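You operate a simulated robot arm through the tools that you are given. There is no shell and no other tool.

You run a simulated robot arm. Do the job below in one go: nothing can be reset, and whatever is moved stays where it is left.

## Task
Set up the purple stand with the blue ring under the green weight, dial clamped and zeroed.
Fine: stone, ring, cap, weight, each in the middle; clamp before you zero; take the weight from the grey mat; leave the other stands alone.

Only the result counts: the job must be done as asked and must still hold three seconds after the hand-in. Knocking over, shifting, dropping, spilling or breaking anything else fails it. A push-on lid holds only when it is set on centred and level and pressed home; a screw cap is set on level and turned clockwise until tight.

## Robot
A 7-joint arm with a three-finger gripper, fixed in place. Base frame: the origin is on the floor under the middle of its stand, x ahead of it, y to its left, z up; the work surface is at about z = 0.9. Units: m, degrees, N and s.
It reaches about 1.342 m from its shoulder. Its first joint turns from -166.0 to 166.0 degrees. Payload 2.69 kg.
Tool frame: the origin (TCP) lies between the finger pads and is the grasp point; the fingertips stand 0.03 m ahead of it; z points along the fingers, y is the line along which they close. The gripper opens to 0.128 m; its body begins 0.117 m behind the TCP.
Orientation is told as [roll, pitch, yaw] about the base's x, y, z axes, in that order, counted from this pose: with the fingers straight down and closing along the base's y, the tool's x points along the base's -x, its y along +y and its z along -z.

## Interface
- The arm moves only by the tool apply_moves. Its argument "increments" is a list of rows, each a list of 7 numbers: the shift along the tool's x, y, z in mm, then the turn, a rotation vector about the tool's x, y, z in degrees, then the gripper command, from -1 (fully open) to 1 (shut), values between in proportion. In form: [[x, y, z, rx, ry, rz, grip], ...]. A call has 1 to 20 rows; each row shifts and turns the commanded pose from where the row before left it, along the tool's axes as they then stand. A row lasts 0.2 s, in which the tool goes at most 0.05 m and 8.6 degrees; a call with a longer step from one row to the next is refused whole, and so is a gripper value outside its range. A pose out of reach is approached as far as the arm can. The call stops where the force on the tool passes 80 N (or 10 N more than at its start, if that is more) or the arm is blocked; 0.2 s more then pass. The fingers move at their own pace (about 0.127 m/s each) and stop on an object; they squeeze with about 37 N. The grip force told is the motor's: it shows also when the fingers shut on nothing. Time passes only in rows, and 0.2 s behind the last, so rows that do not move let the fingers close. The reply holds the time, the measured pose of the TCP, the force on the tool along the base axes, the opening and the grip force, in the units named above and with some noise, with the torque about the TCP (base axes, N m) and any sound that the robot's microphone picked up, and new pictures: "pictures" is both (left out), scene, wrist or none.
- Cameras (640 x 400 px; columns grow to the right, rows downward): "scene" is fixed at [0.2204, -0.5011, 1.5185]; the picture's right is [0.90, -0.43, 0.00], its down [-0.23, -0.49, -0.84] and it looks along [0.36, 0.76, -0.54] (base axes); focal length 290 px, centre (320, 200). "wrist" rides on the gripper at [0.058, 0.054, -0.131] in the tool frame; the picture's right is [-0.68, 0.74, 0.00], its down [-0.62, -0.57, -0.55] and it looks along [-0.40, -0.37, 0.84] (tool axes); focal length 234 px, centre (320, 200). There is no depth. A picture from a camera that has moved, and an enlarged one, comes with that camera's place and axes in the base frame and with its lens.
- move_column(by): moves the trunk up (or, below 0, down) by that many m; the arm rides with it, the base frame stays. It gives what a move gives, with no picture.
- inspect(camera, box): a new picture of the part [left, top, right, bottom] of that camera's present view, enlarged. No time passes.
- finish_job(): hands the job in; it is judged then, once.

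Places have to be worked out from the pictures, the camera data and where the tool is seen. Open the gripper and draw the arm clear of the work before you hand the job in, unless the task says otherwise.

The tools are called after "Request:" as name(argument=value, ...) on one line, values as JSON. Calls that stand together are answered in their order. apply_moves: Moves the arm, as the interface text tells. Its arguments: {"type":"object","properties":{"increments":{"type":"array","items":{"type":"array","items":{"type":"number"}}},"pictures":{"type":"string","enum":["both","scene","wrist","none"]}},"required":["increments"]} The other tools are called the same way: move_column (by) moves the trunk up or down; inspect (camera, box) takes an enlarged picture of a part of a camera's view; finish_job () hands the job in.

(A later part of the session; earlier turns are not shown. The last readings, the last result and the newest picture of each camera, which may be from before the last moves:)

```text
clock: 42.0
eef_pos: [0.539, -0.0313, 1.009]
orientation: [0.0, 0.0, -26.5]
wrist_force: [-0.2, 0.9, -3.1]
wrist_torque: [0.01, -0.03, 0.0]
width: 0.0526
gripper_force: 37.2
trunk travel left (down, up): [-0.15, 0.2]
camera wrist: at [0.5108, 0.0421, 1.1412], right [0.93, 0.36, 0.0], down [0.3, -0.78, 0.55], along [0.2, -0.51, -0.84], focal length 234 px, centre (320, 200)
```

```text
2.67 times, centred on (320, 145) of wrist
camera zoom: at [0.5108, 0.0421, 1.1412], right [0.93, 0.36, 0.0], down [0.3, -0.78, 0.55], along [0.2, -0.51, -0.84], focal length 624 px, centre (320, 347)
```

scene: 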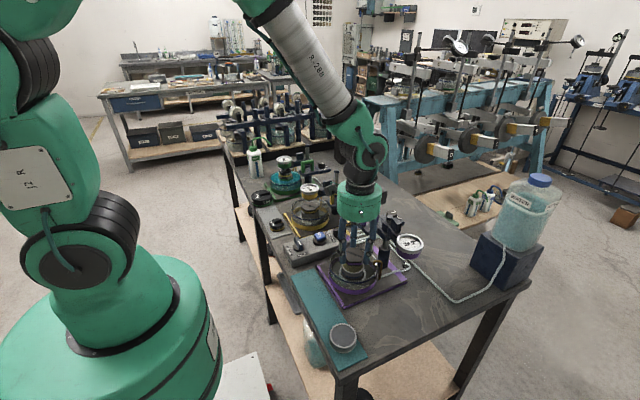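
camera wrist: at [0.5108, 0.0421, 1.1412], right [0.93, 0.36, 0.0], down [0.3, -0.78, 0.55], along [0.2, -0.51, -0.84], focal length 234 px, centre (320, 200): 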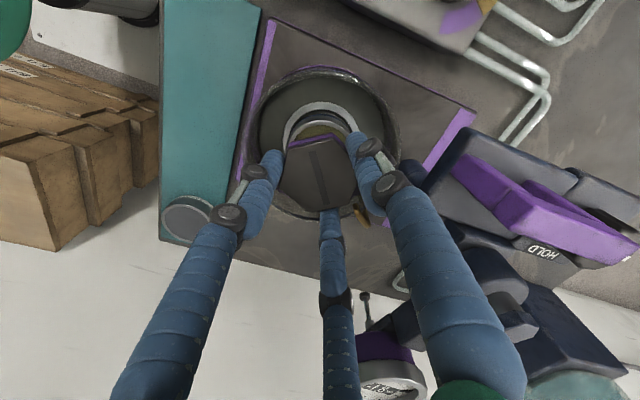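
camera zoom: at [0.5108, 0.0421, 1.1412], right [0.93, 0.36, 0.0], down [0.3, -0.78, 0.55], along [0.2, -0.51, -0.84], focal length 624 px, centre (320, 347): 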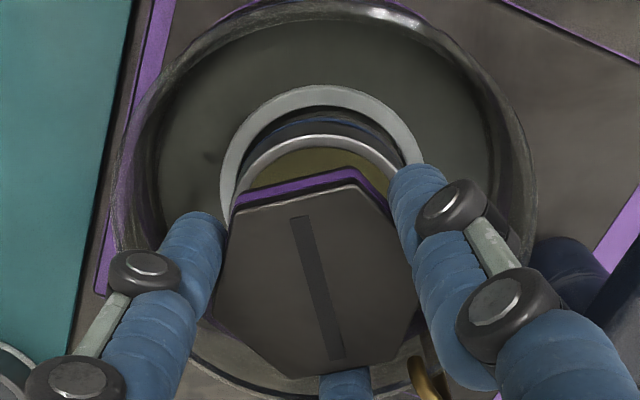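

Before lowering the cap I want to check more exactly whether the ring is centred over the seat. The numbers hint it may be about 2 mm toward -x. I'll zoom tighter in both cameras.

Request:
inspect(camera="wrist", box=[280, 80, 370, 150])

Request:
inspect(camera="scene", box=[335, 250, 375, 285])

```text
5.71 times, centred on (325, 115) of wrist
camera zoom: at [0.5108, 0.0421, 1.1412], right [0.93, 0.36, 0.0], down [0.3, -0.78, 0.55], along [0.2, -0.51, -0.84], focal length 1338 px, centre (291, 686)
```

zoom: 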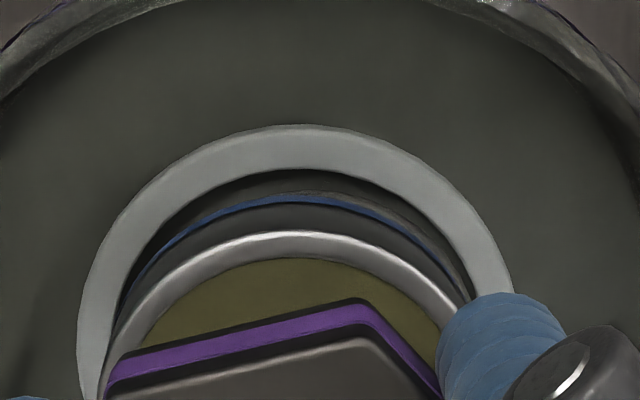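

```text
11.43 times, centred on (355, 268) of scene
camera zoom: at [0.2204, -0.5011, 1.5185], right [0.9, -0.43, 0.0], down [-0.23, -0.49, -0.84], along [0.36, 0.76, -0.54], focal length 3313 px, centre (-80, -571)
```

zoom: 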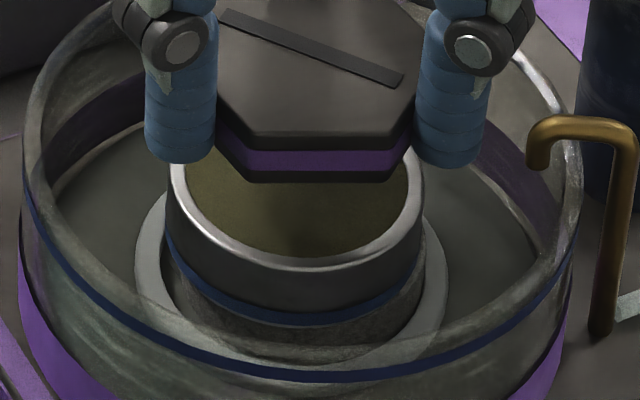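

The ring is within about 1.4 mm of the seat axis, which is fine. My tool has drifted about 1.8 mm from it, so I'll nudge the cap to the common axis and lower in small steps until it bears on the ring.

Request:
apply_moves(increments=[[-0.4, 1.65, 5, 0, 0, 0, 1], [0, 0, 6, 0, 0, 0, 1], [0, 0, 0, 0, 0, 0, 1]], pictures="none")

Request:
apply_moves(increments=[[0, 0, 2, 0, 0, 0, 1], [0, 0, 2, 0, 0, 0, 1], [0, 0, 0, 0, 0, 0, 1]])

Request:
inspect(camera="scene", box=[335, 240, 375, 275])

Request:
inspect(camera="wrist", box=[270, 80, 370, 210])

```text
clock: 42.8
eef_pos: [0.5414, -0.0294, 0.9994]
orientation: [-0.1, 0.0, -26.6]
wrist_force: [-0.1, -0.2, -3.4]
wrist_torque: [-0.01, 0.01, 0.01]
width: 0.053
gripper_force: 36.4
trunk travel left (down, up): [-0.15, 0.2]
```

```text
clock: 43.6
eef_pos: [0.5413, -0.03, 0.9963]
orientation: [0.1, 0.0, -26.5]
wrist_force: [0.8, 0.3, -3.2]
wrist_torque: [0.01, -0.02, -0.01]
width: 0.053
gripper_force: 36.9
trunk travel left (down, up): [-0.15, 0.2]
camera wrist: at [0.5131, 0.0434, 1.1276], right [0.93, 0.36, 0.0], down [0.3, -0.78, 0.55], along [0.2, -0.51, -0.84], focal length 234 px, centre (320, 200)
```

scene: 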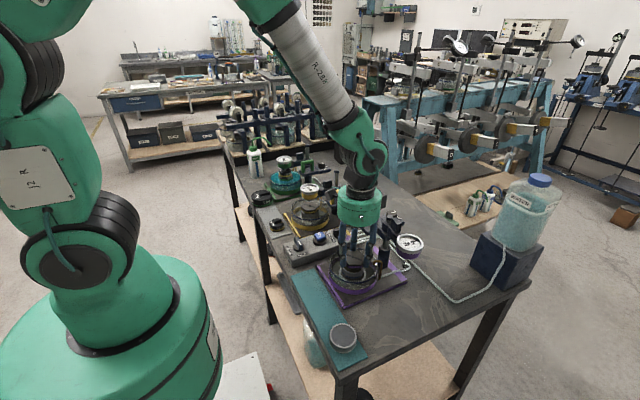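
wrist: 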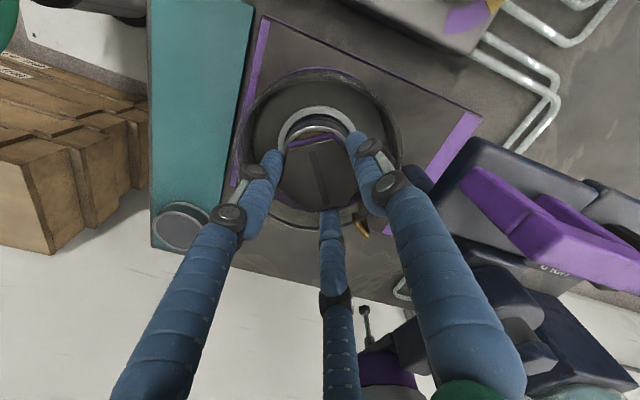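

```text
11.43 times, centred on (355, 258) of scene
camera zoom: at [0.2204, -0.5011, 1.5185], right [0.9, -0.43, 0.0], down [-0.23, -0.49, -0.84], along [0.36, 0.76, -0.54], focal length 3313 px, centre (-80, -457)
```

zoom: 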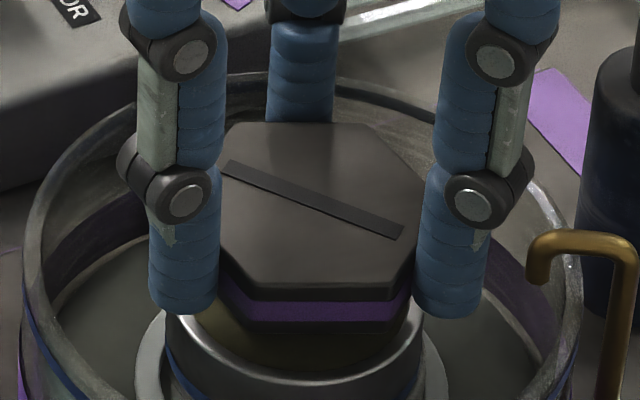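

```text
3.08 times, centred on (320, 145) of wrist
camera zoom: at [0.5131, 0.0434, 1.1276], right [0.93, 0.36, 0.0], down [0.3, -0.78, 0.55], along [0.2, -0.51, -0.84], focal length 720 px, centre (320, 369)
```

zoom: 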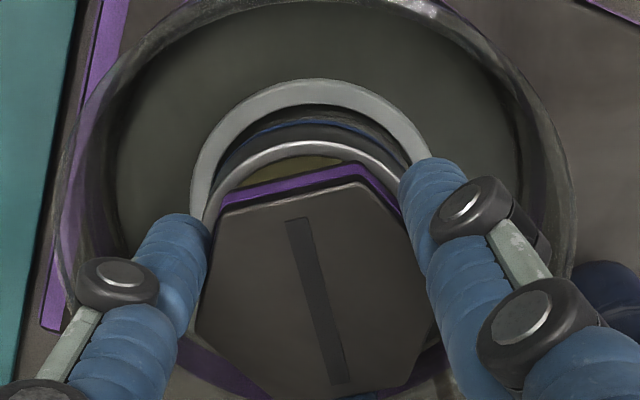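

Contact hasn't been reached yet, and the cap now sits about 1.5 mm too far to the right of the seat axis, which I place at (0.540, -0.0307) in measured coordinates. I'll correct this and continue down in 2 mm steps.

Request:
apply_moves(increments=[[1.3, -1.0, 2, 0, 0, 0, 1], [0, 0, 2, 0, 0, 0, 1], [0, 0, 0, 0, 0, 0, 1], [0, 0, 0, 0, 0, 0, 1]], pictures="none")

Request:
apply_moves(increments=[[0, 0, 2, 0, 0, 0, 1], [0, 0, 2, 0, 0, 0, 1], [0, 0, 0, 0, 0, 0, 1]], pictures="wrist")

Request:
inspect(camera="scene", box=[335, 245, 375, 280])

Request:
inspect(camera="wrist", box=[270, 80, 370, 210])

```text
clock: 44.6
eef_pos: [0.5394, -0.0296, 0.9912]
orientation: [0.0, 0.0, -26.6]
wrist_force: [0.4, 0.7, -3.8]
wrist_torque: [0.02, -0.02, -0.04]
width: 0.0529
gripper_force: 37.4
trunk travel left (down, up): [-0.15, 0.2]
```

```text
clock: 45.4
eef_pos: [0.5403, -0.0293, 0.9884]
orientation: [-0.1, 0.0, -26.5]
wrist_force: [-0.4, 0.2, -2.6]
wrist_torque: [0.01, 0.01, 0.01]
width: 0.0531
gripper_force: 37.3
trunk travel left (down, up): [-0.15, 0.2]
camera wrist: at [0.5119, 0.0441, 1.1191], right [0.93, 0.36, 0.0], down [0.3, -0.78, 0.55], along [0.2, -0.51, -0.84], focal length 234 px, centre (320, 200)
```

wrist: 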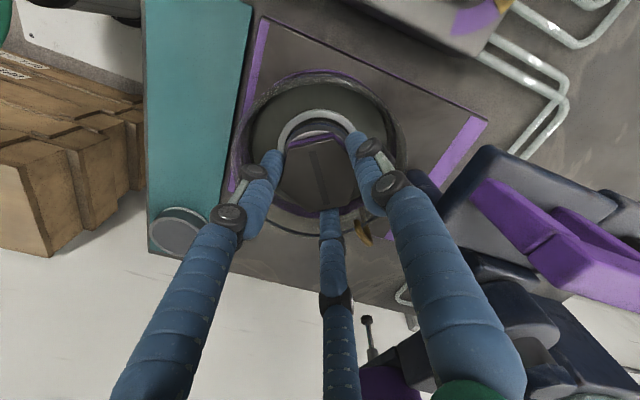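

```text
11.43 times, centred on (355, 262) of scene
camera zoom: at [0.2204, -0.5011, 1.5185], right [0.9, -0.43, 0.0], down [-0.23, -0.49, -0.84], along [0.36, 0.76, -0.54], focal length 3313 px, centre (-80, -514)
```

zoom: 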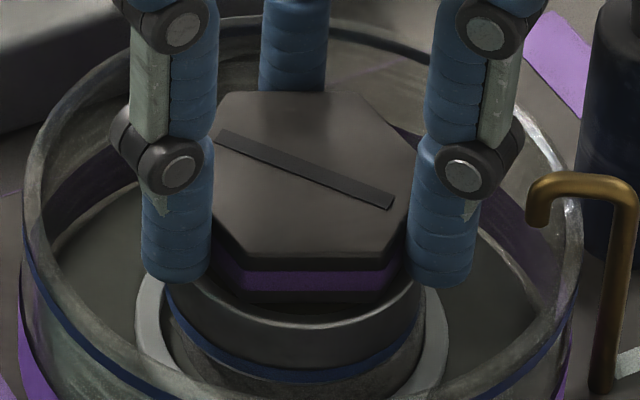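

```text
3.08 times, centred on (320, 145) of wrist
camera zoom: at [0.5119, 0.0441, 1.1191], right [0.93, 0.36, 0.0], down [0.3, -0.78, 0.55], along [0.2, -0.51, -0.84], focal length 720 px, centre (320, 369)
```

zoom: 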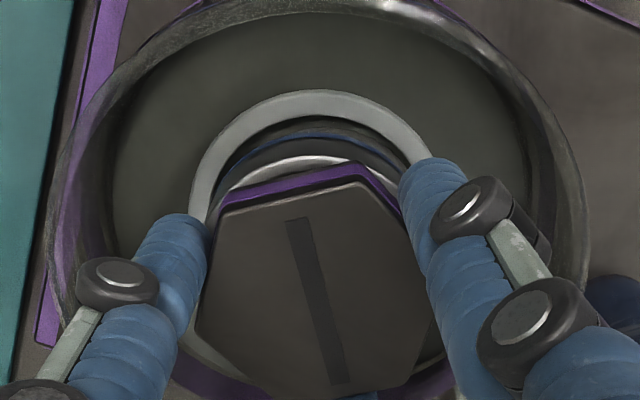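

The cap now lines up with the seat axis (within about 0.3 mm sideways), with roughly 5 mm to go. I'll continue in 1.5 mm steps until contact.

Request:
apply_moves(increments=[[0, 0, 1.5, 0, 0, 0, 1], [0, 0, 1.5, 0, 0, 0, 1], [0, 0, 0, 0, 0, 0, 1]], pictures="none")

Request:
apply_moves(increments=[[0, 0, 1.5, 0, 0, 0, 1], [0, 0, 0, 0, 0, 0, 1]], pictures="none")

Request:
apply_moves(increments=[[0, 0, 1.5, 0, 0, 0, 1], [0, 0, 0, 0, 0, 0, 1]], pictures="none")

```text
clock: 46.2
eef_pos: [0.541, -0.0301, 0.9861]
orientation: [-0.1, 0.0, -26.4]
wrist_force: [-1.2, 0.4, 2.2]
wrist_torque: [0.04, 0.05, 0.02]
width: 0.053
gripper_force: 37.2
trunk travel left (down, up): [-0.15, 0.2]
```

```text
clock: 46.8
eef_pos: [0.539, -0.0315, 0.9858]
orientation: [0.1, -0.1, -26.7]
wrist_force: [-5.2, 0.6, 24.3]
wrist_torque: [0.01, 0.32, 0.01]
width: 0.0529
gripper_force: 37.2
trunk travel left (down, up): [-0.15, 0.2]
```

```text
clock: 47.4
eef_pos: [0.5402, -0.0301, 0.9818]
orientation: [0.1, -0.1, -26.5]
wrist_force: [0.7, 0.5, 31.1]
wrist_torque: [0.01, -0.07, 0.02]
width: 0.0532
gripper_force: 36.8
trunk travel left (down, up): [-0.15, 0.2]
```

Contact started near 0.986 and then it gave to 0.982. I'll look to see whether the cap seated or slipped before releasing.

Request:
inspect(camera="scene", box=[335, 245, 375, 280])

Request:
inspect(camera="wrist", box=[270, 80, 370, 210])

```text
11.43 times, centred on (355, 262) of scene
camera zoom: at [0.2204, -0.5011, 1.5185], right [0.9, -0.43, 0.0], down [-0.23, -0.49, -0.84], along [0.36, 0.76, -0.54], focal length 3313 px, centre (-80, -514)
```

zoom: 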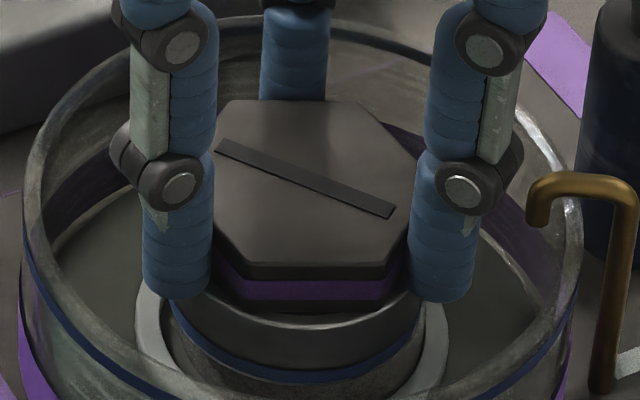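

```text
3.08 times, centred on (320, 145) of wrist
camera zoom: at [0.5118, 0.044, 1.1142], right [0.93, 0.36, 0.0], down [0.3, -0.78, 0.55], along [0.2, -0.51, -0.84], focal length 720 px, centre (320, 369)
```

zoom: 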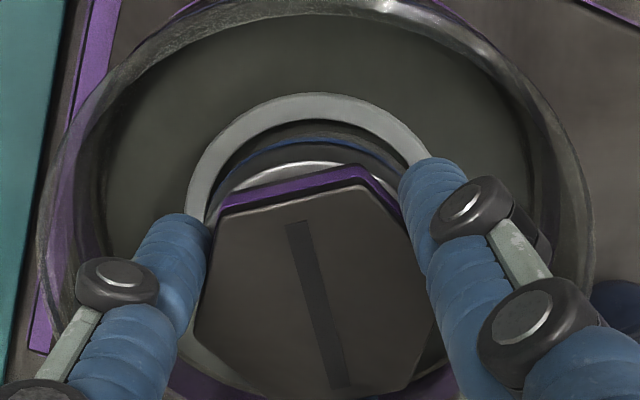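

The cap bears on the ring rim, level and central. I'll relieve the press, open slightly and recheck before withdrawing.

Request:
apply_moves(increments=[[0, 0, -1.5, 0, 0, 0, 1], [0, 0, 0, 0, 0, 0, 0.12], [0, 0, 0, 0, 0, 0, 0.04], [0, 0, 0, 0, 0, 0, -0.02], [0, 0, 0, 0, 0, 0, -0.02]], pictures="none")

Request:
apply_moves(increments=[[0, 0, -10, 0, 0, 0, -0.02], [0, 0, -20, 0, 0, 0, -0.02], [0, 0, -30, 0, 0, 0, -0.02], [0, 0, -40, 0, 0, 0, -0.02], [0, 0, -40, 0, 0, 0, -0.02], [0, 0, -30, 0, 0, 0, -0.02], [0, 0, 0, 0, 0, 0, -0.02]])

Request:
inspect(camera="scene", box=[320, 230, 390, 300])

Request:
inspect(camera="wrist", box=[240, 50, 400, 180])

```text
clock: 48.6
eef_pos: [0.5409, -0.03, 0.9833]
orientation: [0.0, 0.0, -26.6]
wrist_force: [0.6, 0.0, -0.7]
wrist_torque: [0.0, 0.03, -0.02]
width: 0.0652
gripper_force: 0.1
trunk travel left (down, up): [-0.15, 0.2]
```

```text
clock: 50.2
eef_pos: [0.5386, -0.0315, 1.1534]
orientation: [0.0, 0.1, -26.5]
wrist_force: [-0.9, 0.3, 0.8]
wrist_torque: [0.0, 0.0, 0.01]
width: 0.0653
gripper_force: 0.0
trunk travel left (down, up): [-0.15, 0.2]
camera wrist: at [0.511, 0.043, 1.2842], right [0.93, 0.36, 0.0], down [0.3, -0.78, 0.55], along [0.2, -0.51, -0.84], focal length 234 px, centre (320, 200)
```

scene: 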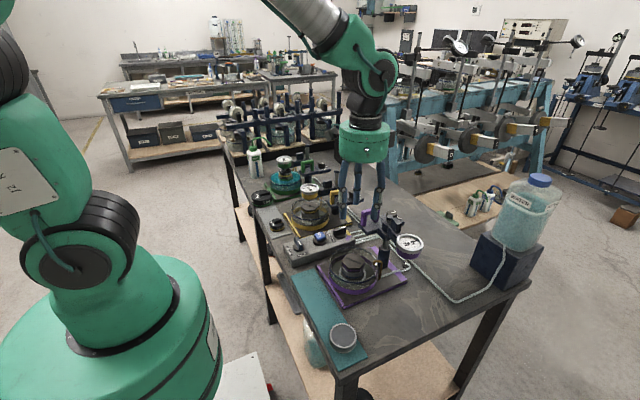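
wrist: 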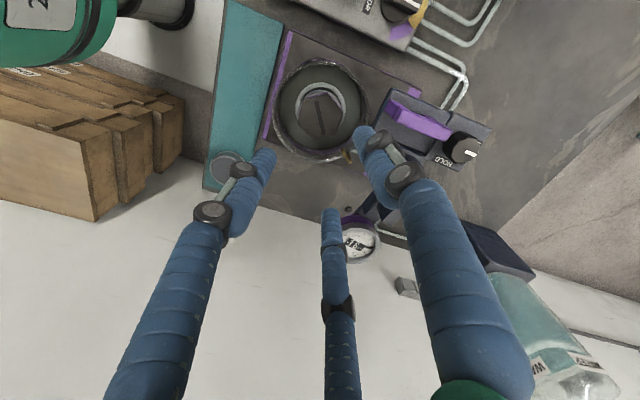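

```text
5.71 times, centred on (355, 265) of scene
camera zoom: at [0.2204, -0.5011, 1.5185], right [0.9, -0.43, 0.0], down [-0.23, -0.49, -0.84], along [0.36, 0.76, -0.54], focal length 1657 px, centre (120, -171)
```

zoom: 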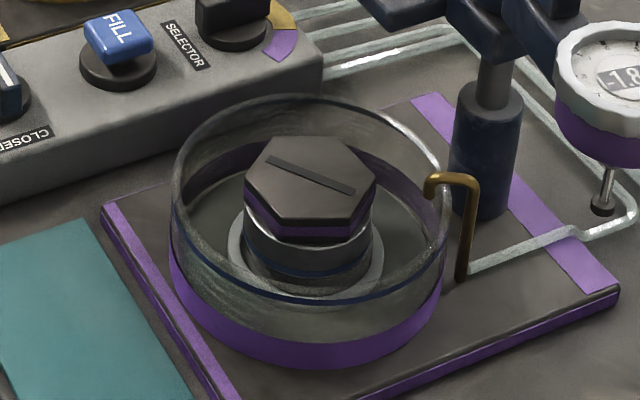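

```text
3.08 times, centred on (320, 115) of wrist
camera zoom: at [0.511, 0.043, 1.2842], right [0.93, 0.36, 0.0], down [0.3, -0.78, 0.55], along [0.2, -0.51, -0.84], focal length 720 px, centre (320, 462)
```

zoom: 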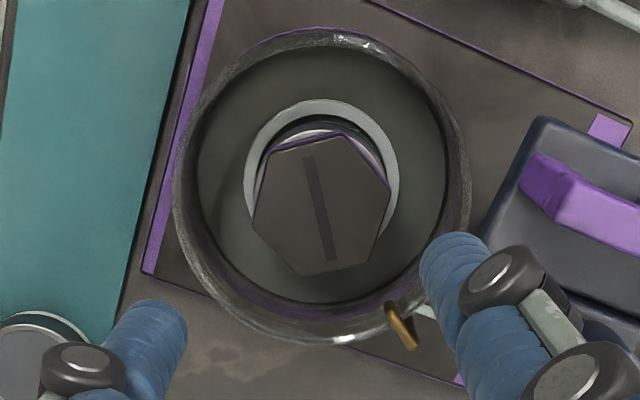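

The cap is seated and concentric with the seat in both views. Now the 1 kg green weight on the grey mat, near (0.42, 0.43) with its slot opening toward +x. I'll travel above everything at z = 1.15, set yaw to -33° so no finger lands on the slot, and look.

Request:
apply_moves(increments=[[28.4, 32.7, 0, 0, 0, 0, -0.1], [28.4, 32.7, 0, 0, 0, 0, -0.44], [28.4, 32.7, 0, 0, 0, 0, -0.44], [28.4, 32.7, 0, 0, 0, 0, -0.44], [28.4, 32.7, 0, 0, 0, 0, -0.44], [28.4, 32.7, 0, 0, 0, 0, -0.44], [28.4, 32.7, 0, 0, 0, 0, -0.44], [28.4, 32.7, 0, 0, 0, 0, -0.44], [28.4, 32.7, 0, 0, 0, 0, -0.44], [28.4, 32.7, 0, 0, 0, 0, -0.44], [28.4, 32.7, 0, 0, 0, 0, -0.44], [0, 0, 20, 0, 0, 6.5, -0.44], [0, 0, 30, 0, 0, 0, -0.44], [0, 0, 0, 0, 0, 0, -0.44], [0, 0, 0, 0, 0, 0, -0.44]])

Request:
inspect(camera="wrist", box=[220, 40, 420, 190])

Request:
inspect(camera="scene", box=[235, 170, 305, 220])

```text
clock: 53.4
eef_pos: [0.4207, 0.4308, 1.1038]
orientation: [0.0, 0.0, -33.0]
wrist_force: [-0.4, 0.0, 0.5]
wrist_torque: [0.02, 0.02, -0.01]
width: 0.0922
gripper_force: 0.1
trunk travel left (down, up): [-0.15, 0.2]
camera wrist: at [0.4013, 0.5071, 1.2349], right [0.97, 0.25, 0.0], down [0.21, -0.81, 0.55], along [0.14, -0.53, -0.84], focal length 234 px, centre (320, 200)
```

scene: 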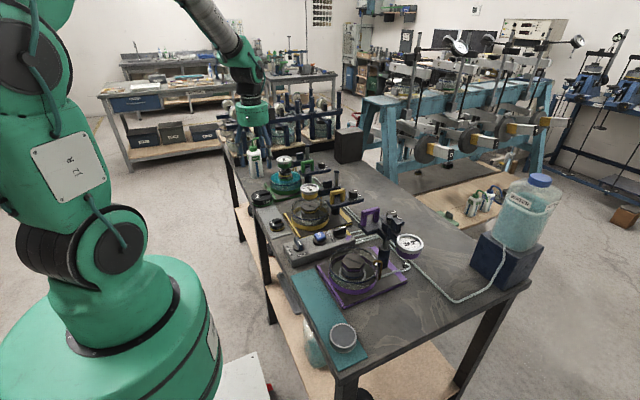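
wrist: 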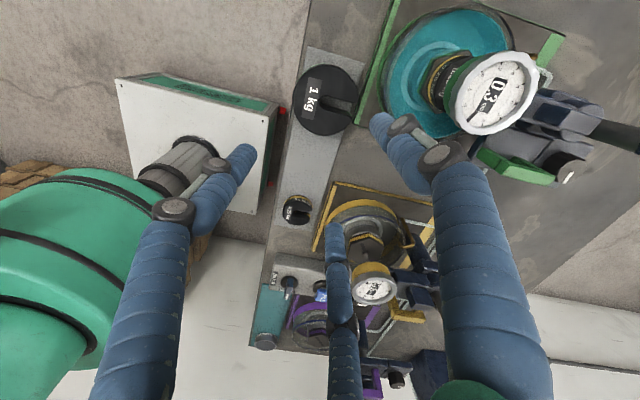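

```text
2.67 times, centred on (320, 115) of wrist
camera zoom: at [0.4013, 0.5071, 1.2349], right [0.97, 0.25, 0.0], down [0.21, -0.81, 0.55], along [0.14, -0.53, -0.84], focal length 624 px, centre (320, 427)
```

zoom: 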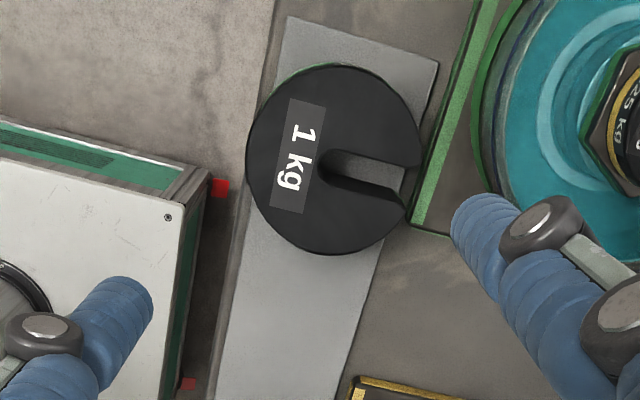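

```text
8.00 times, centred on (270, 195) of scene
camera zoom: at [0.2204, -0.5011, 1.5185], right [0.9, -0.43, 0.0], down [-0.23, -0.49, -0.84], along [0.36, 0.76, -0.54], focal length 2319 px, centre (720, 240)
```

zoom: 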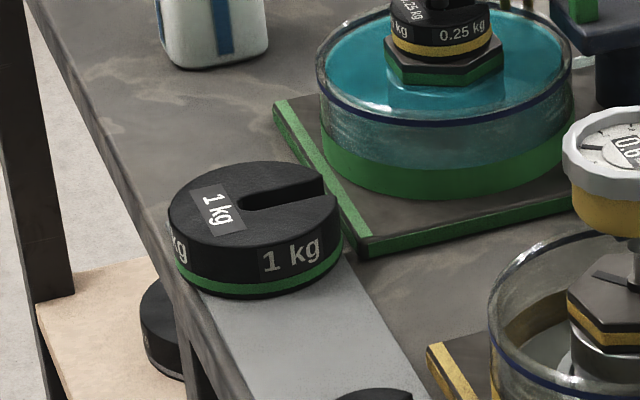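

The weight is about 24 mm further in +y than I stood, at about (0.4207, 0.454), and its slot lies midway between two fingers as wanted. I'll shift, lower to z ≈ 1.01 and re-check.

Request:
apply_moves(increments=[[12.8, 19.7, 0, 0, 0, 0, -0.44], [0, 0, 30, 0, 0, 0, -0.44], [0, 0, 35, 0, 0, 0, -0.44], [0, 0, 30, 0, 0, 0, -0.44], [0, 0, 0, 0, 0, 0, -0.44], [0, 0, 0, 0, 0, 0, -0.44]])

Request:
inspect(camera="wrist", box=[220, 60, 420, 220])

Request:
inspect(camera="scene", box=[235, 150, 305, 220])

```text
clock: 54.8
eef_pos: [0.4201, 0.4541, 1.0081]
orientation: [0.0, 0.0, -33.0]
wrist_force: [0.7, 0.8, 0.6]
wrist_torque: [0.05, -0.01, 0.02]
width: 0.0921
gripper_force: 0.0
trunk travel left (down, up): [-0.15, 0.2]
camera wrist: at [0.4011, 0.5304, 1.1408], right [0.97, 0.25, 0.0], down [0.21, -0.81, 0.55], along [0.14, -0.53, -0.84], focal length 234 px, centre (320, 200)
```

scene: 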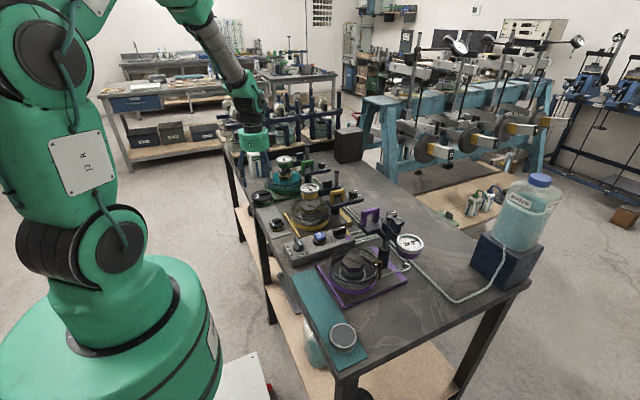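
wrist: 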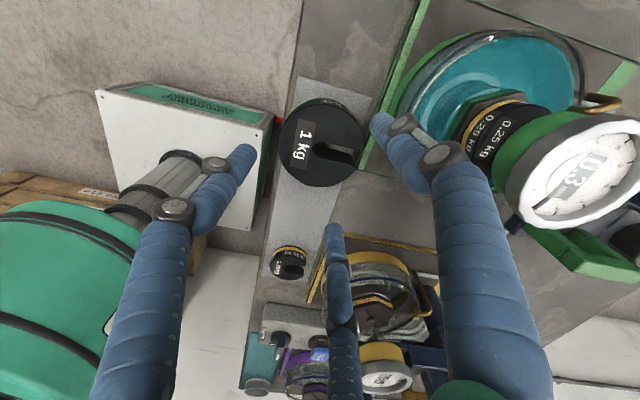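

```text
2.50 times, centred on (320, 140) of wrist
camera zoom: at [0.4011, 0.5304, 1.1408], right [0.97, 0.25, 0.0], down [0.21, -0.81, 0.55], along [0.14, -0.53, -0.84], focal length 585 px, centre (320, 350)
```

zoom: 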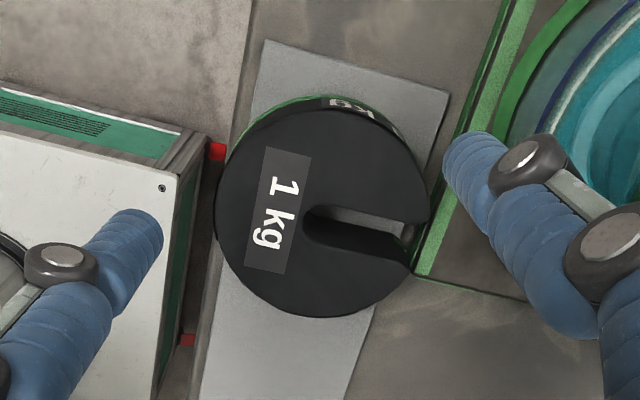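

```text
5.71 times, centred on (270, 185) of scene
camera zoom: at [0.2204, -0.5011, 1.5185], right [0.9, -0.43, 0.0], down [-0.23, -0.49, -0.84], along [0.36, 0.76, -0.54], focal length 1657 px, centre (606, 286)
```

zoom: 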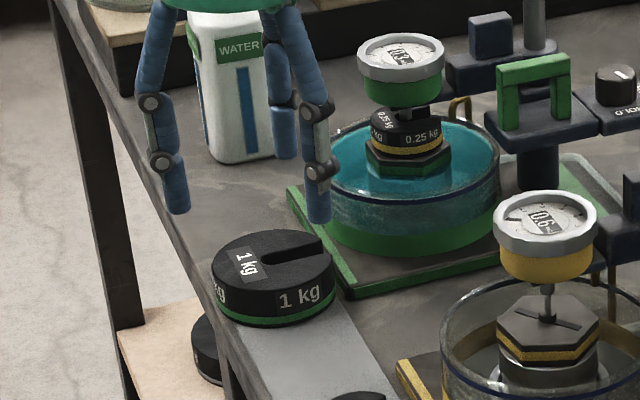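

The weight is centred to about 2 mm. To keep the fingers well clear of the green stand's dish and plate, I'll turn the tool by +15° (the slot stays free), narrow the opening to 88 mm and descend to grip at mid-height.

Request:
apply_moves(increments=[[0, 1.5, 0, 0, 0, -7.5, -0.375], [0, 0, 0, 0, 0, -7.5, -0.375], [0, 0, 20, 0, 0, 0, -0.375], [0, 0, 20, 0, 0, 0, -0.375], [0, 0, 15, 0, 0, 0, -0.375], [0, 0, 0, 0, 0, 0, -0.375]])

Request:
inspect(camera="wrist", box=[220, 60, 420, 220])

Request:
inspect(camera="scene", box=[235, 150, 305, 220])

```text
clock: 56.2
eef_pos: [0.4223, 0.4567, 0.9543]
orientation: [0.0, 0.0, -18.0]
wrist_force: [0.5, -0.3, -0.9]
wrist_torque: [0.02, 0.02, 0.01]
width: 0.088
gripper_force: 0.0
trunk travel left (down, up): [-0.15, 0.2]
camera wrist: at [0.3833, 0.5252, 1.0858], right [0.87, 0.49, 0.0], down [0.41, -0.73, 0.55], along [0.27, -0.48, -0.84], focal length 234 px, centre (320, 200)
```

scene: 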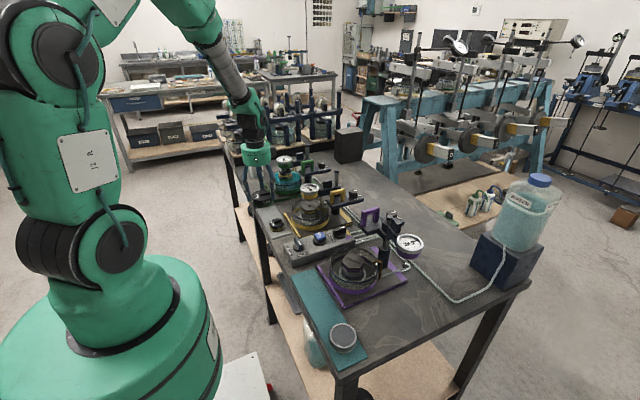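
wrist: 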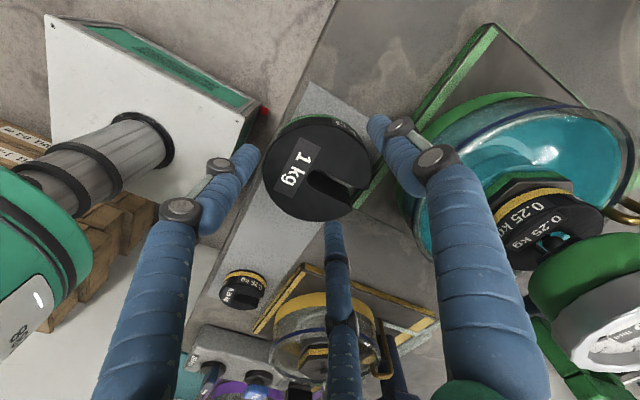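

```text
2.50 times, centred on (320, 140) of wrist
camera zoom: at [0.3833, 0.5252, 1.0858], right [0.87, 0.49, 0.0], down [0.41, -0.73, 0.55], along [0.27, -0.48, -0.84], focal length 585 px, centre (320, 350)
```

zoom: 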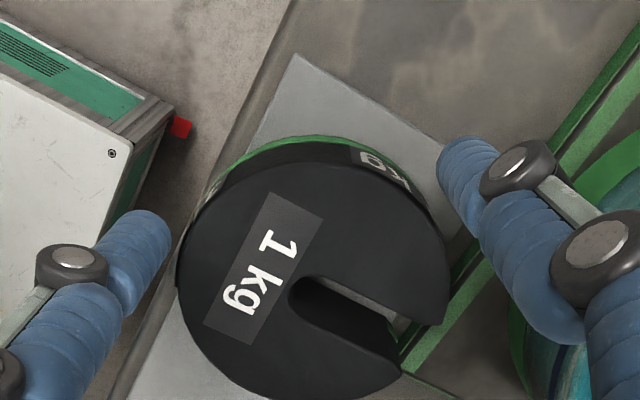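

```text
5.71 times, centred on (270, 185) of scene
camera zoom: at [0.2204, -0.5011, 1.5185], right [0.9, -0.43, 0.0], down [-0.23, -0.49, -0.84], along [0.36, 0.76, -0.54], focal length 1657 px, centre (606, 286)
```

zoom: 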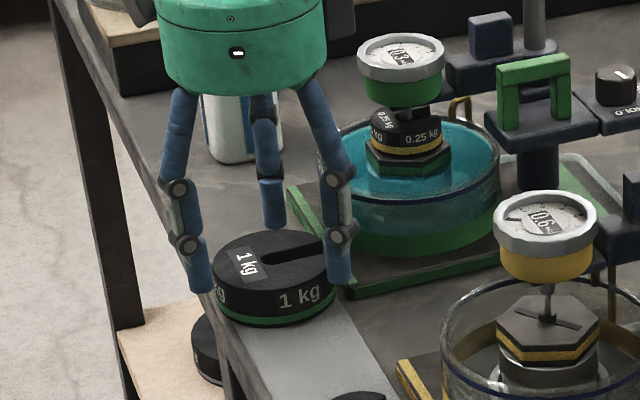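

The fingers ring the weight evenly in both views and clear the green dish. I'll lower 12 mm and close on it.

Request:
apply_moves(increments=[[0.7, -0.7, 6, 0, 0, 0, -0.375], [0, 0, 6, 0, 0, 0, -0.375], [0, 0, 0, 0, 0, 0, -0.25], [0, 0, 0, 0, 0, 0, 1], [0, 0, 0, 0, 0, 0, 1], [0, 0, 0, 0, 0, 0, 1]], pictures="none")

Request:
apply_moves(increments=[[0, 0, -5, 0, 0, 0, 1], [0, 0, -10, 0, 0, 0, 1], [0, 0, -15, 0, 0, 0, 1], [0, 0, 0, 0, 0, 0, 1]])

Request:
inspect(camera="scene", box=[235, 150, 305, 220])

Request:
inspect(camera="wrist", box=[220, 60, 420, 240])

```text
clock: 57.6
eef_pos: [0.421, 0.4552, 0.9429]
orientation: [0.0, 0.0, -17.9]
wrist_force: [6.2, -12.8, 6.6]
wrist_torque: [-0.59, 0.07, 0.24]
width: 0.0784
gripper_force: 37.3
trunk travel left (down, up): [-0.15, 0.2]
```

```text
clock: 58.6
eef_pos: [0.4209, 0.4573, 0.973]
orientation: [0.0, 0.0, -18.0]
wrist_force: [0.8, -0.5, -8.6]
wrist_torque: [0.0, -0.06, -0.02]
width: 0.0788
gripper_force: 37.0
trunk travel left (down, up): [-0.15, 0.2]
camera wrist: at [0.3821, 0.5251, 1.1039], right [0.87, 0.49, 0.0], down [0.41, -0.73, 0.55], along [0.27, -0.48, -0.84], focal length 234 px, centre (320, 200)
```

scene: 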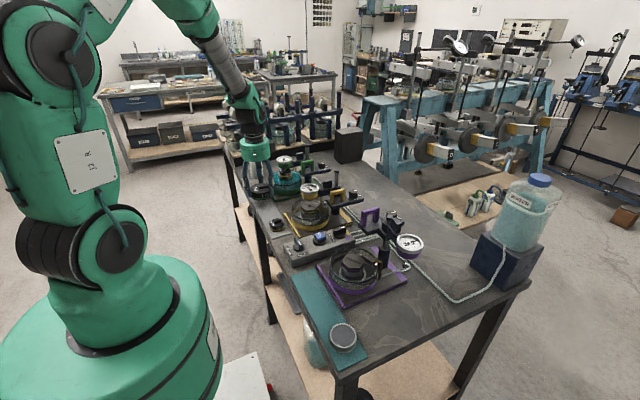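
wrist: 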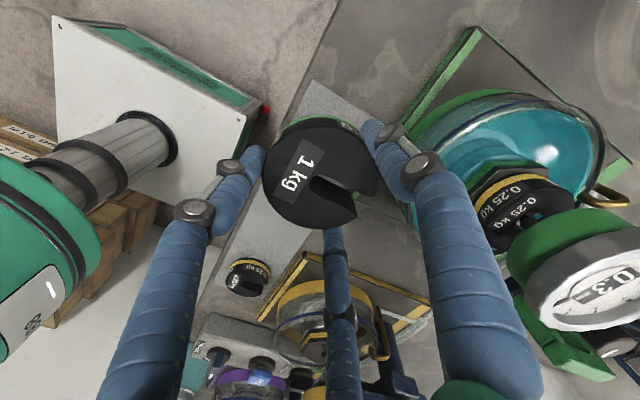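

```text
5.71 times, centred on (270, 185) of scene
camera zoom: at [0.2204, -0.5011, 1.5185], right [0.9, -0.43, 0.0], down [-0.23, -0.49, -0.84], along [0.36, 0.76, -0.54], focal length 1657 px, centre (606, 286)
```

zoom: 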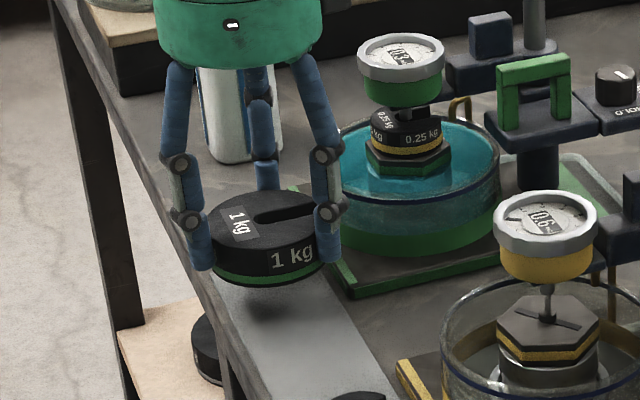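

```text
2.22 times, centred on (320, 150) of wrist
camera zoom: at [0.3821, 0.5251, 1.1039], right [0.87, 0.49, 0.0], down [0.41, -0.73, 0.55], along [0.27, -0.48, -0.84], focal length 520 px, centre (320, 311)
```

zoom: 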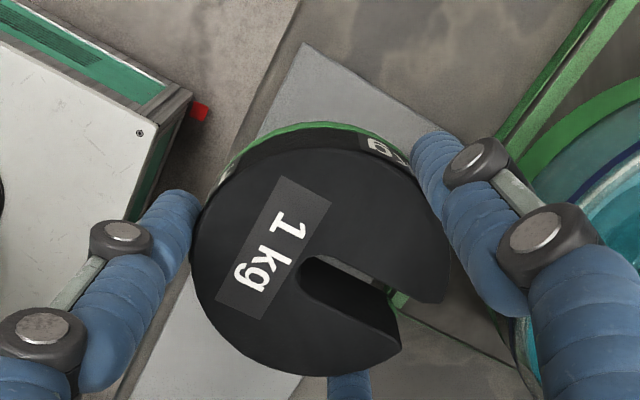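

The 1 kg weight is held level (-8.6 N). I'll raise it to z ≈ 1.2, carry it over the stands to above the purple dish, and stop at a check height.

Request:
apply_moves(increments=[[0, 0, -30, 0, 0, 0, 1], [0, 0, -40, 0, 0, 0, 1], [0, 0, -45, 0, 0, 0, 1], [0, 0, -45, 0, 0, 0, 1], [0, 0, -45, 0, 0, 0, 1], [0, 0, -20, 0, 0, 0, 1], [-21.93, -35.53, 0, 0, 0, 0, 1], [-21.93, -35.53, 0, 0, 0, 0, 1], [-21.93, -35.53, 0, 0, 0, 0, 1], [-21.93, -35.53, 0, 0, 0, 0, 1], [-21.93, -35.53, 0, 0, 0, 0, 1], [-21.93, -35.53, 0, 0, 0, 0, 1], [-21.93, -35.53, 0, 0, 0, 0, 1], [-21.93, -35.53, 0, 0, 0, 0, 1], [-21.93, -35.53, 0, 0, 0, 0, 1], [-21.93, -35.53, 0, 0, 0, 0, 1], [-21.93, -35.53, 0, 0, 0, 0, 1], [-21.93, -35.53, 0, 0, 0, 0, 1], [0, 0, 0, 0, 0, 0, 1], [0, 0, 0, 0, 0, 0, 1]])

Request:
inspect(camera="wrist", box=[220, 40, 420, 220])

Request:
inspect(camera="scene", box=[310, 160, 420, 300])

```text
clock: 62.8
eef_pos: [0.5389, -0.0332, 1.1977]
orientation: [0.1, 0.0, -17.9]
wrist_force: [0.6, 0.0, -10.0]
wrist_torque: [-0.04, -0.04, -0.02]
width: 0.0786
gripper_force: 37.0
trunk travel left (down, up): [-0.15, 0.2]
camera wrist: at [0.4998, 0.0359, 1.3281], right [0.87, 0.49, 0.0], down [0.41, -0.73, 0.55], along [0.27, -0.48, -0.84], focal length 234 px, centre (320, 200)
```

scene: 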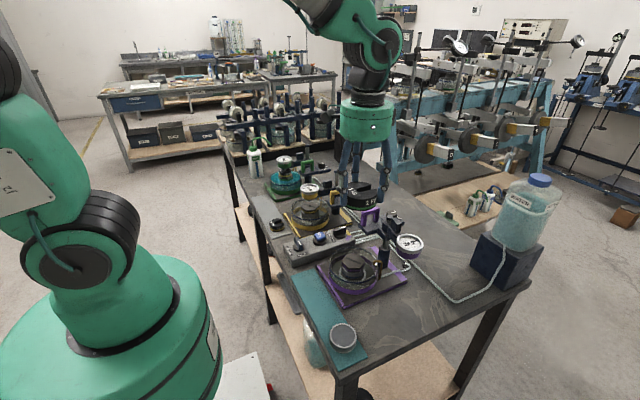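
wrist: 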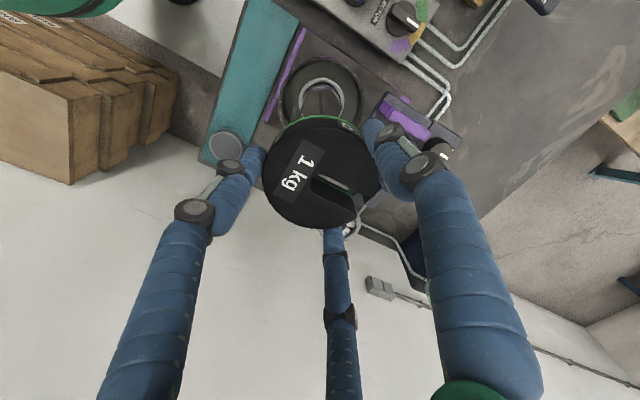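

```text
2.22 times, centred on (320, 130) of wrist
camera zoom: at [0.4998, 0.0359, 1.3281], right [0.87, 0.49, 0.0], down [0.41, -0.73, 0.55], along [0.27, -0.48, -0.84], focal length 520 px, centre (320, 356)
```

zoom: 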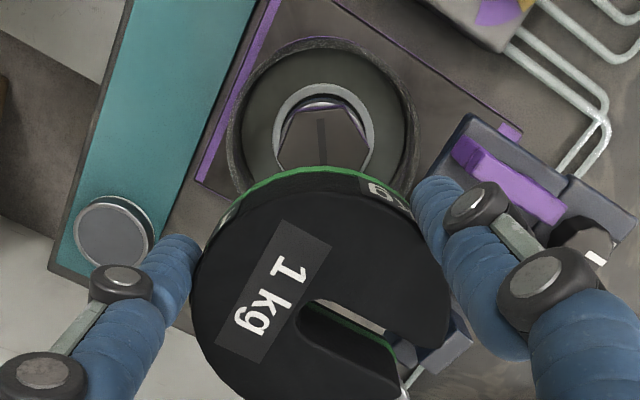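

```text
2.86 times, centred on (365, 230) of scene
camera zoom: at [0.2204, -0.5011, 1.5185], right [0.9, -0.43, 0.0], down [-0.23, -0.49, -0.84], along [0.36, 0.76, -0.54], focal length 828 px, centre (191, 114)
```

zoom: 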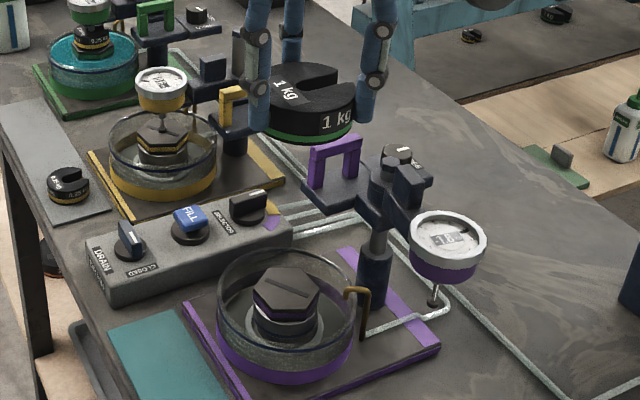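

The weight is about 2.5 mm off the stack axis by both the reading and the picture. I'll correct that and lower to z ≈ 1.045, keeping the weight clear of the handle plate.

Request:
apply_moves(increments=[[-0.2, 2.9, 0, 0, 0, 0, 1], [0, 0, 40, 0, 0, 0, 1], [0, 0, 40, 0, 0, 0, 1], [0, 0, 30, 0, 0, 0, 1], [0, 0, 0, 0, 0, 0, 1], [0, 0, 0, 0, 0, 0, 1]])

Request:
inspect(camera="wrist", box=[220, 40, 420, 220])

Request:
inspect(camera="scene", box=[320, 180, 410, 290])

```text
clock: 64.2
eef_pos: [0.5417, -0.0281, 1.0874]
orientation: [0.0, 0.0, -17.9]
wrist_force: [-0.4, -0.2, -9.7]
wrist_torque: [0.03, -0.04, 0.0]
width: 0.0784
gripper_force: 36.8
trunk travel left (down, up): [-0.15, 0.2]
camera wrist: at [0.5023, 0.0406, 1.218], right [0.87, 0.49, 0.0], down [0.41, -0.73, 0.55], along [0.27, -0.48, -0.84], focal length 234 px, centre (320, 200)
```

scene: 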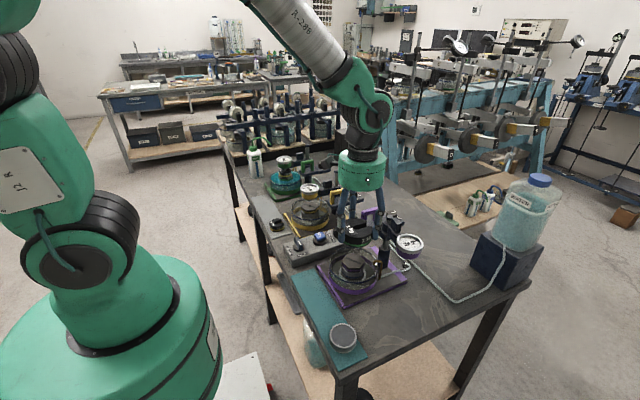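
wrist: 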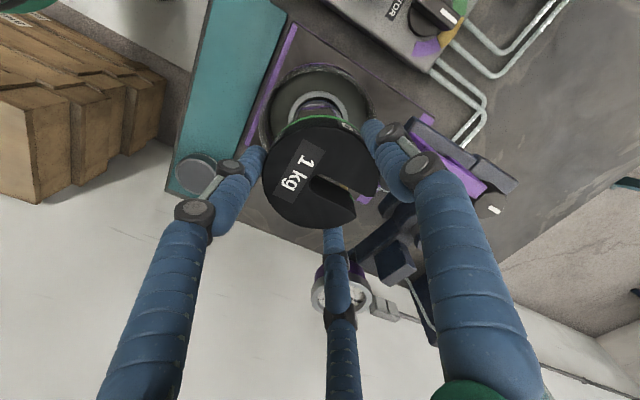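

```text
2.22 times, centred on (320, 130) of wrist
camera zoom: at [0.5023, 0.0406, 1.218], right [0.87, 0.49, 0.0], down [0.41, -0.73, 0.55], along [0.27, -0.48, -0.84], focal length 520 px, centre (320, 356)
```

zoom: 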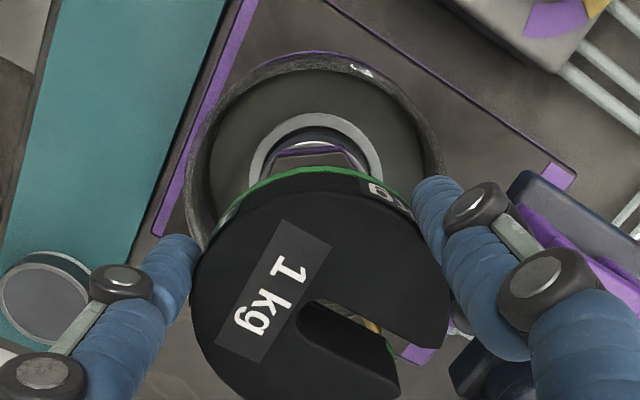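

```text
3.64 times, centred on (365, 235) of scene
camera zoom: at [0.2204, -0.5011, 1.5185], right [0.9, -0.43, 0.0], down [-0.23, -0.49, -0.84], along [0.36, 0.76, -0.54], focal length 1054 px, centre (156, 73)
```

zoom: 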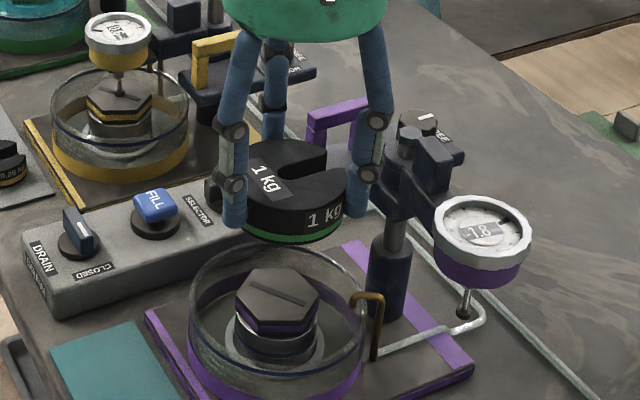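

The latest picture and pose agree that the weight is now about 2.5 mm past the axis, so there is some tracking error between heights. I'll correct at this height, go down 40 mm and re-measure before the final approach.

Request:
apply_moves(increments=[[0.4, -2.6, 0, 0, 0, 0, 1], [0, 0, 0, 0, 0, 0, 1], [0, 0, 20, 0, 0, 0, 1], [0, 0, 18, 0, 0, 0, 1], [0, 0, 0, 0, 0, 0, 1], [0, 0, 0, 0, 0, 0, 1]])

Request:
inspect(camera="wrist", box=[240, 60, 400, 180])

Request:
inspect(camera="scene", box=[320, 200, 400, 290])

```text
clock: 65.6
eef_pos: [0.5394, -0.0306, 1.0476]
orientation: [0.0, 0.1, -18.1]
wrist_force: [-0.1, -0.9, -10.0]
wrist_torque: [-0.01, -0.06, 0.01]
width: 0.0785
gripper_force: 37.4
trunk travel left (down, up): [-0.15, 0.2]
camera wrist: at [0.5007, 0.0378, 1.1791], right [0.87, 0.49, 0.0], down [0.41, -0.73, 0.55], along [0.27, -0.48, -0.84], focal length 234 px, centre (320, 200)
```

scene: 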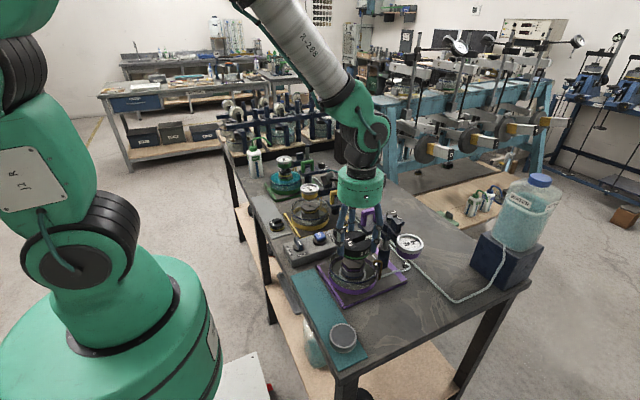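
wrist: 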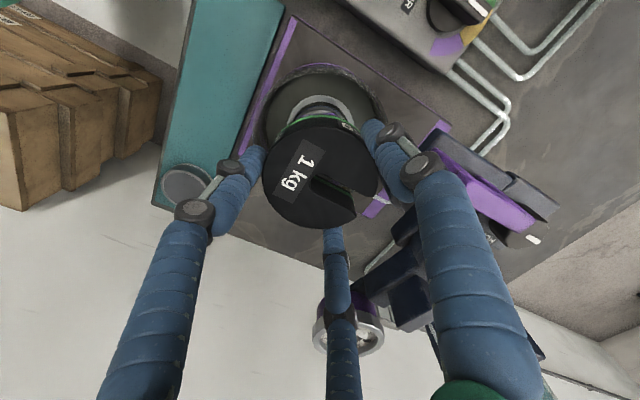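

```text
3.33 times, centred on (320, 120) of wrist
camera zoom: at [0.5007, 0.0378, 1.1791], right [0.87, 0.49, 0.0], down [0.41, -0.73, 0.55], along [0.27, -0.48, -0.84], focal length 781 px, centre (320, 467)
```

zoom: 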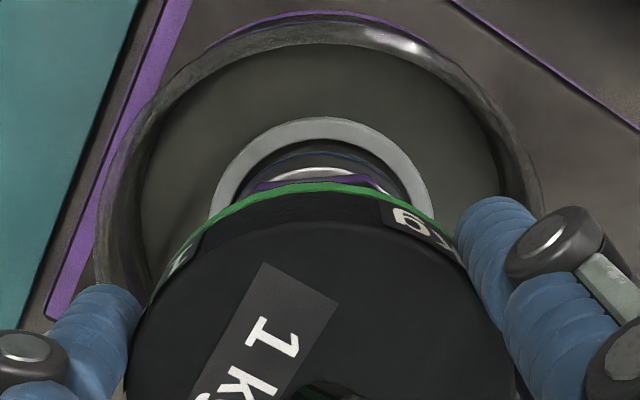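

```text
4.44 times, centred on (360, 245) of scene
camera zoom: at [0.2204, -0.5011, 1.5185], right [0.9, -0.43, 0.0], down [-0.23, -0.49, -0.84], along [0.36, 0.76, -0.54], focal length 1288 px, centre (142, 0)
```

zoom: 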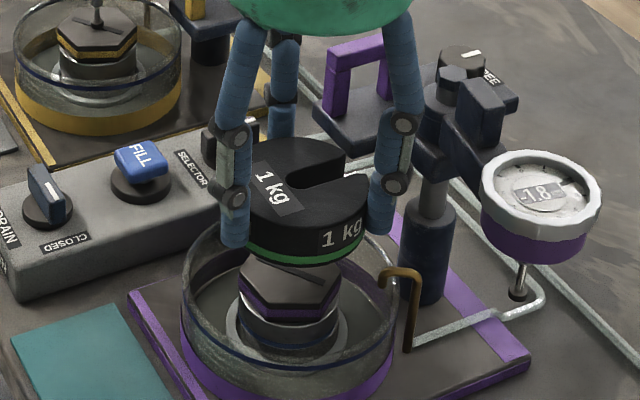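

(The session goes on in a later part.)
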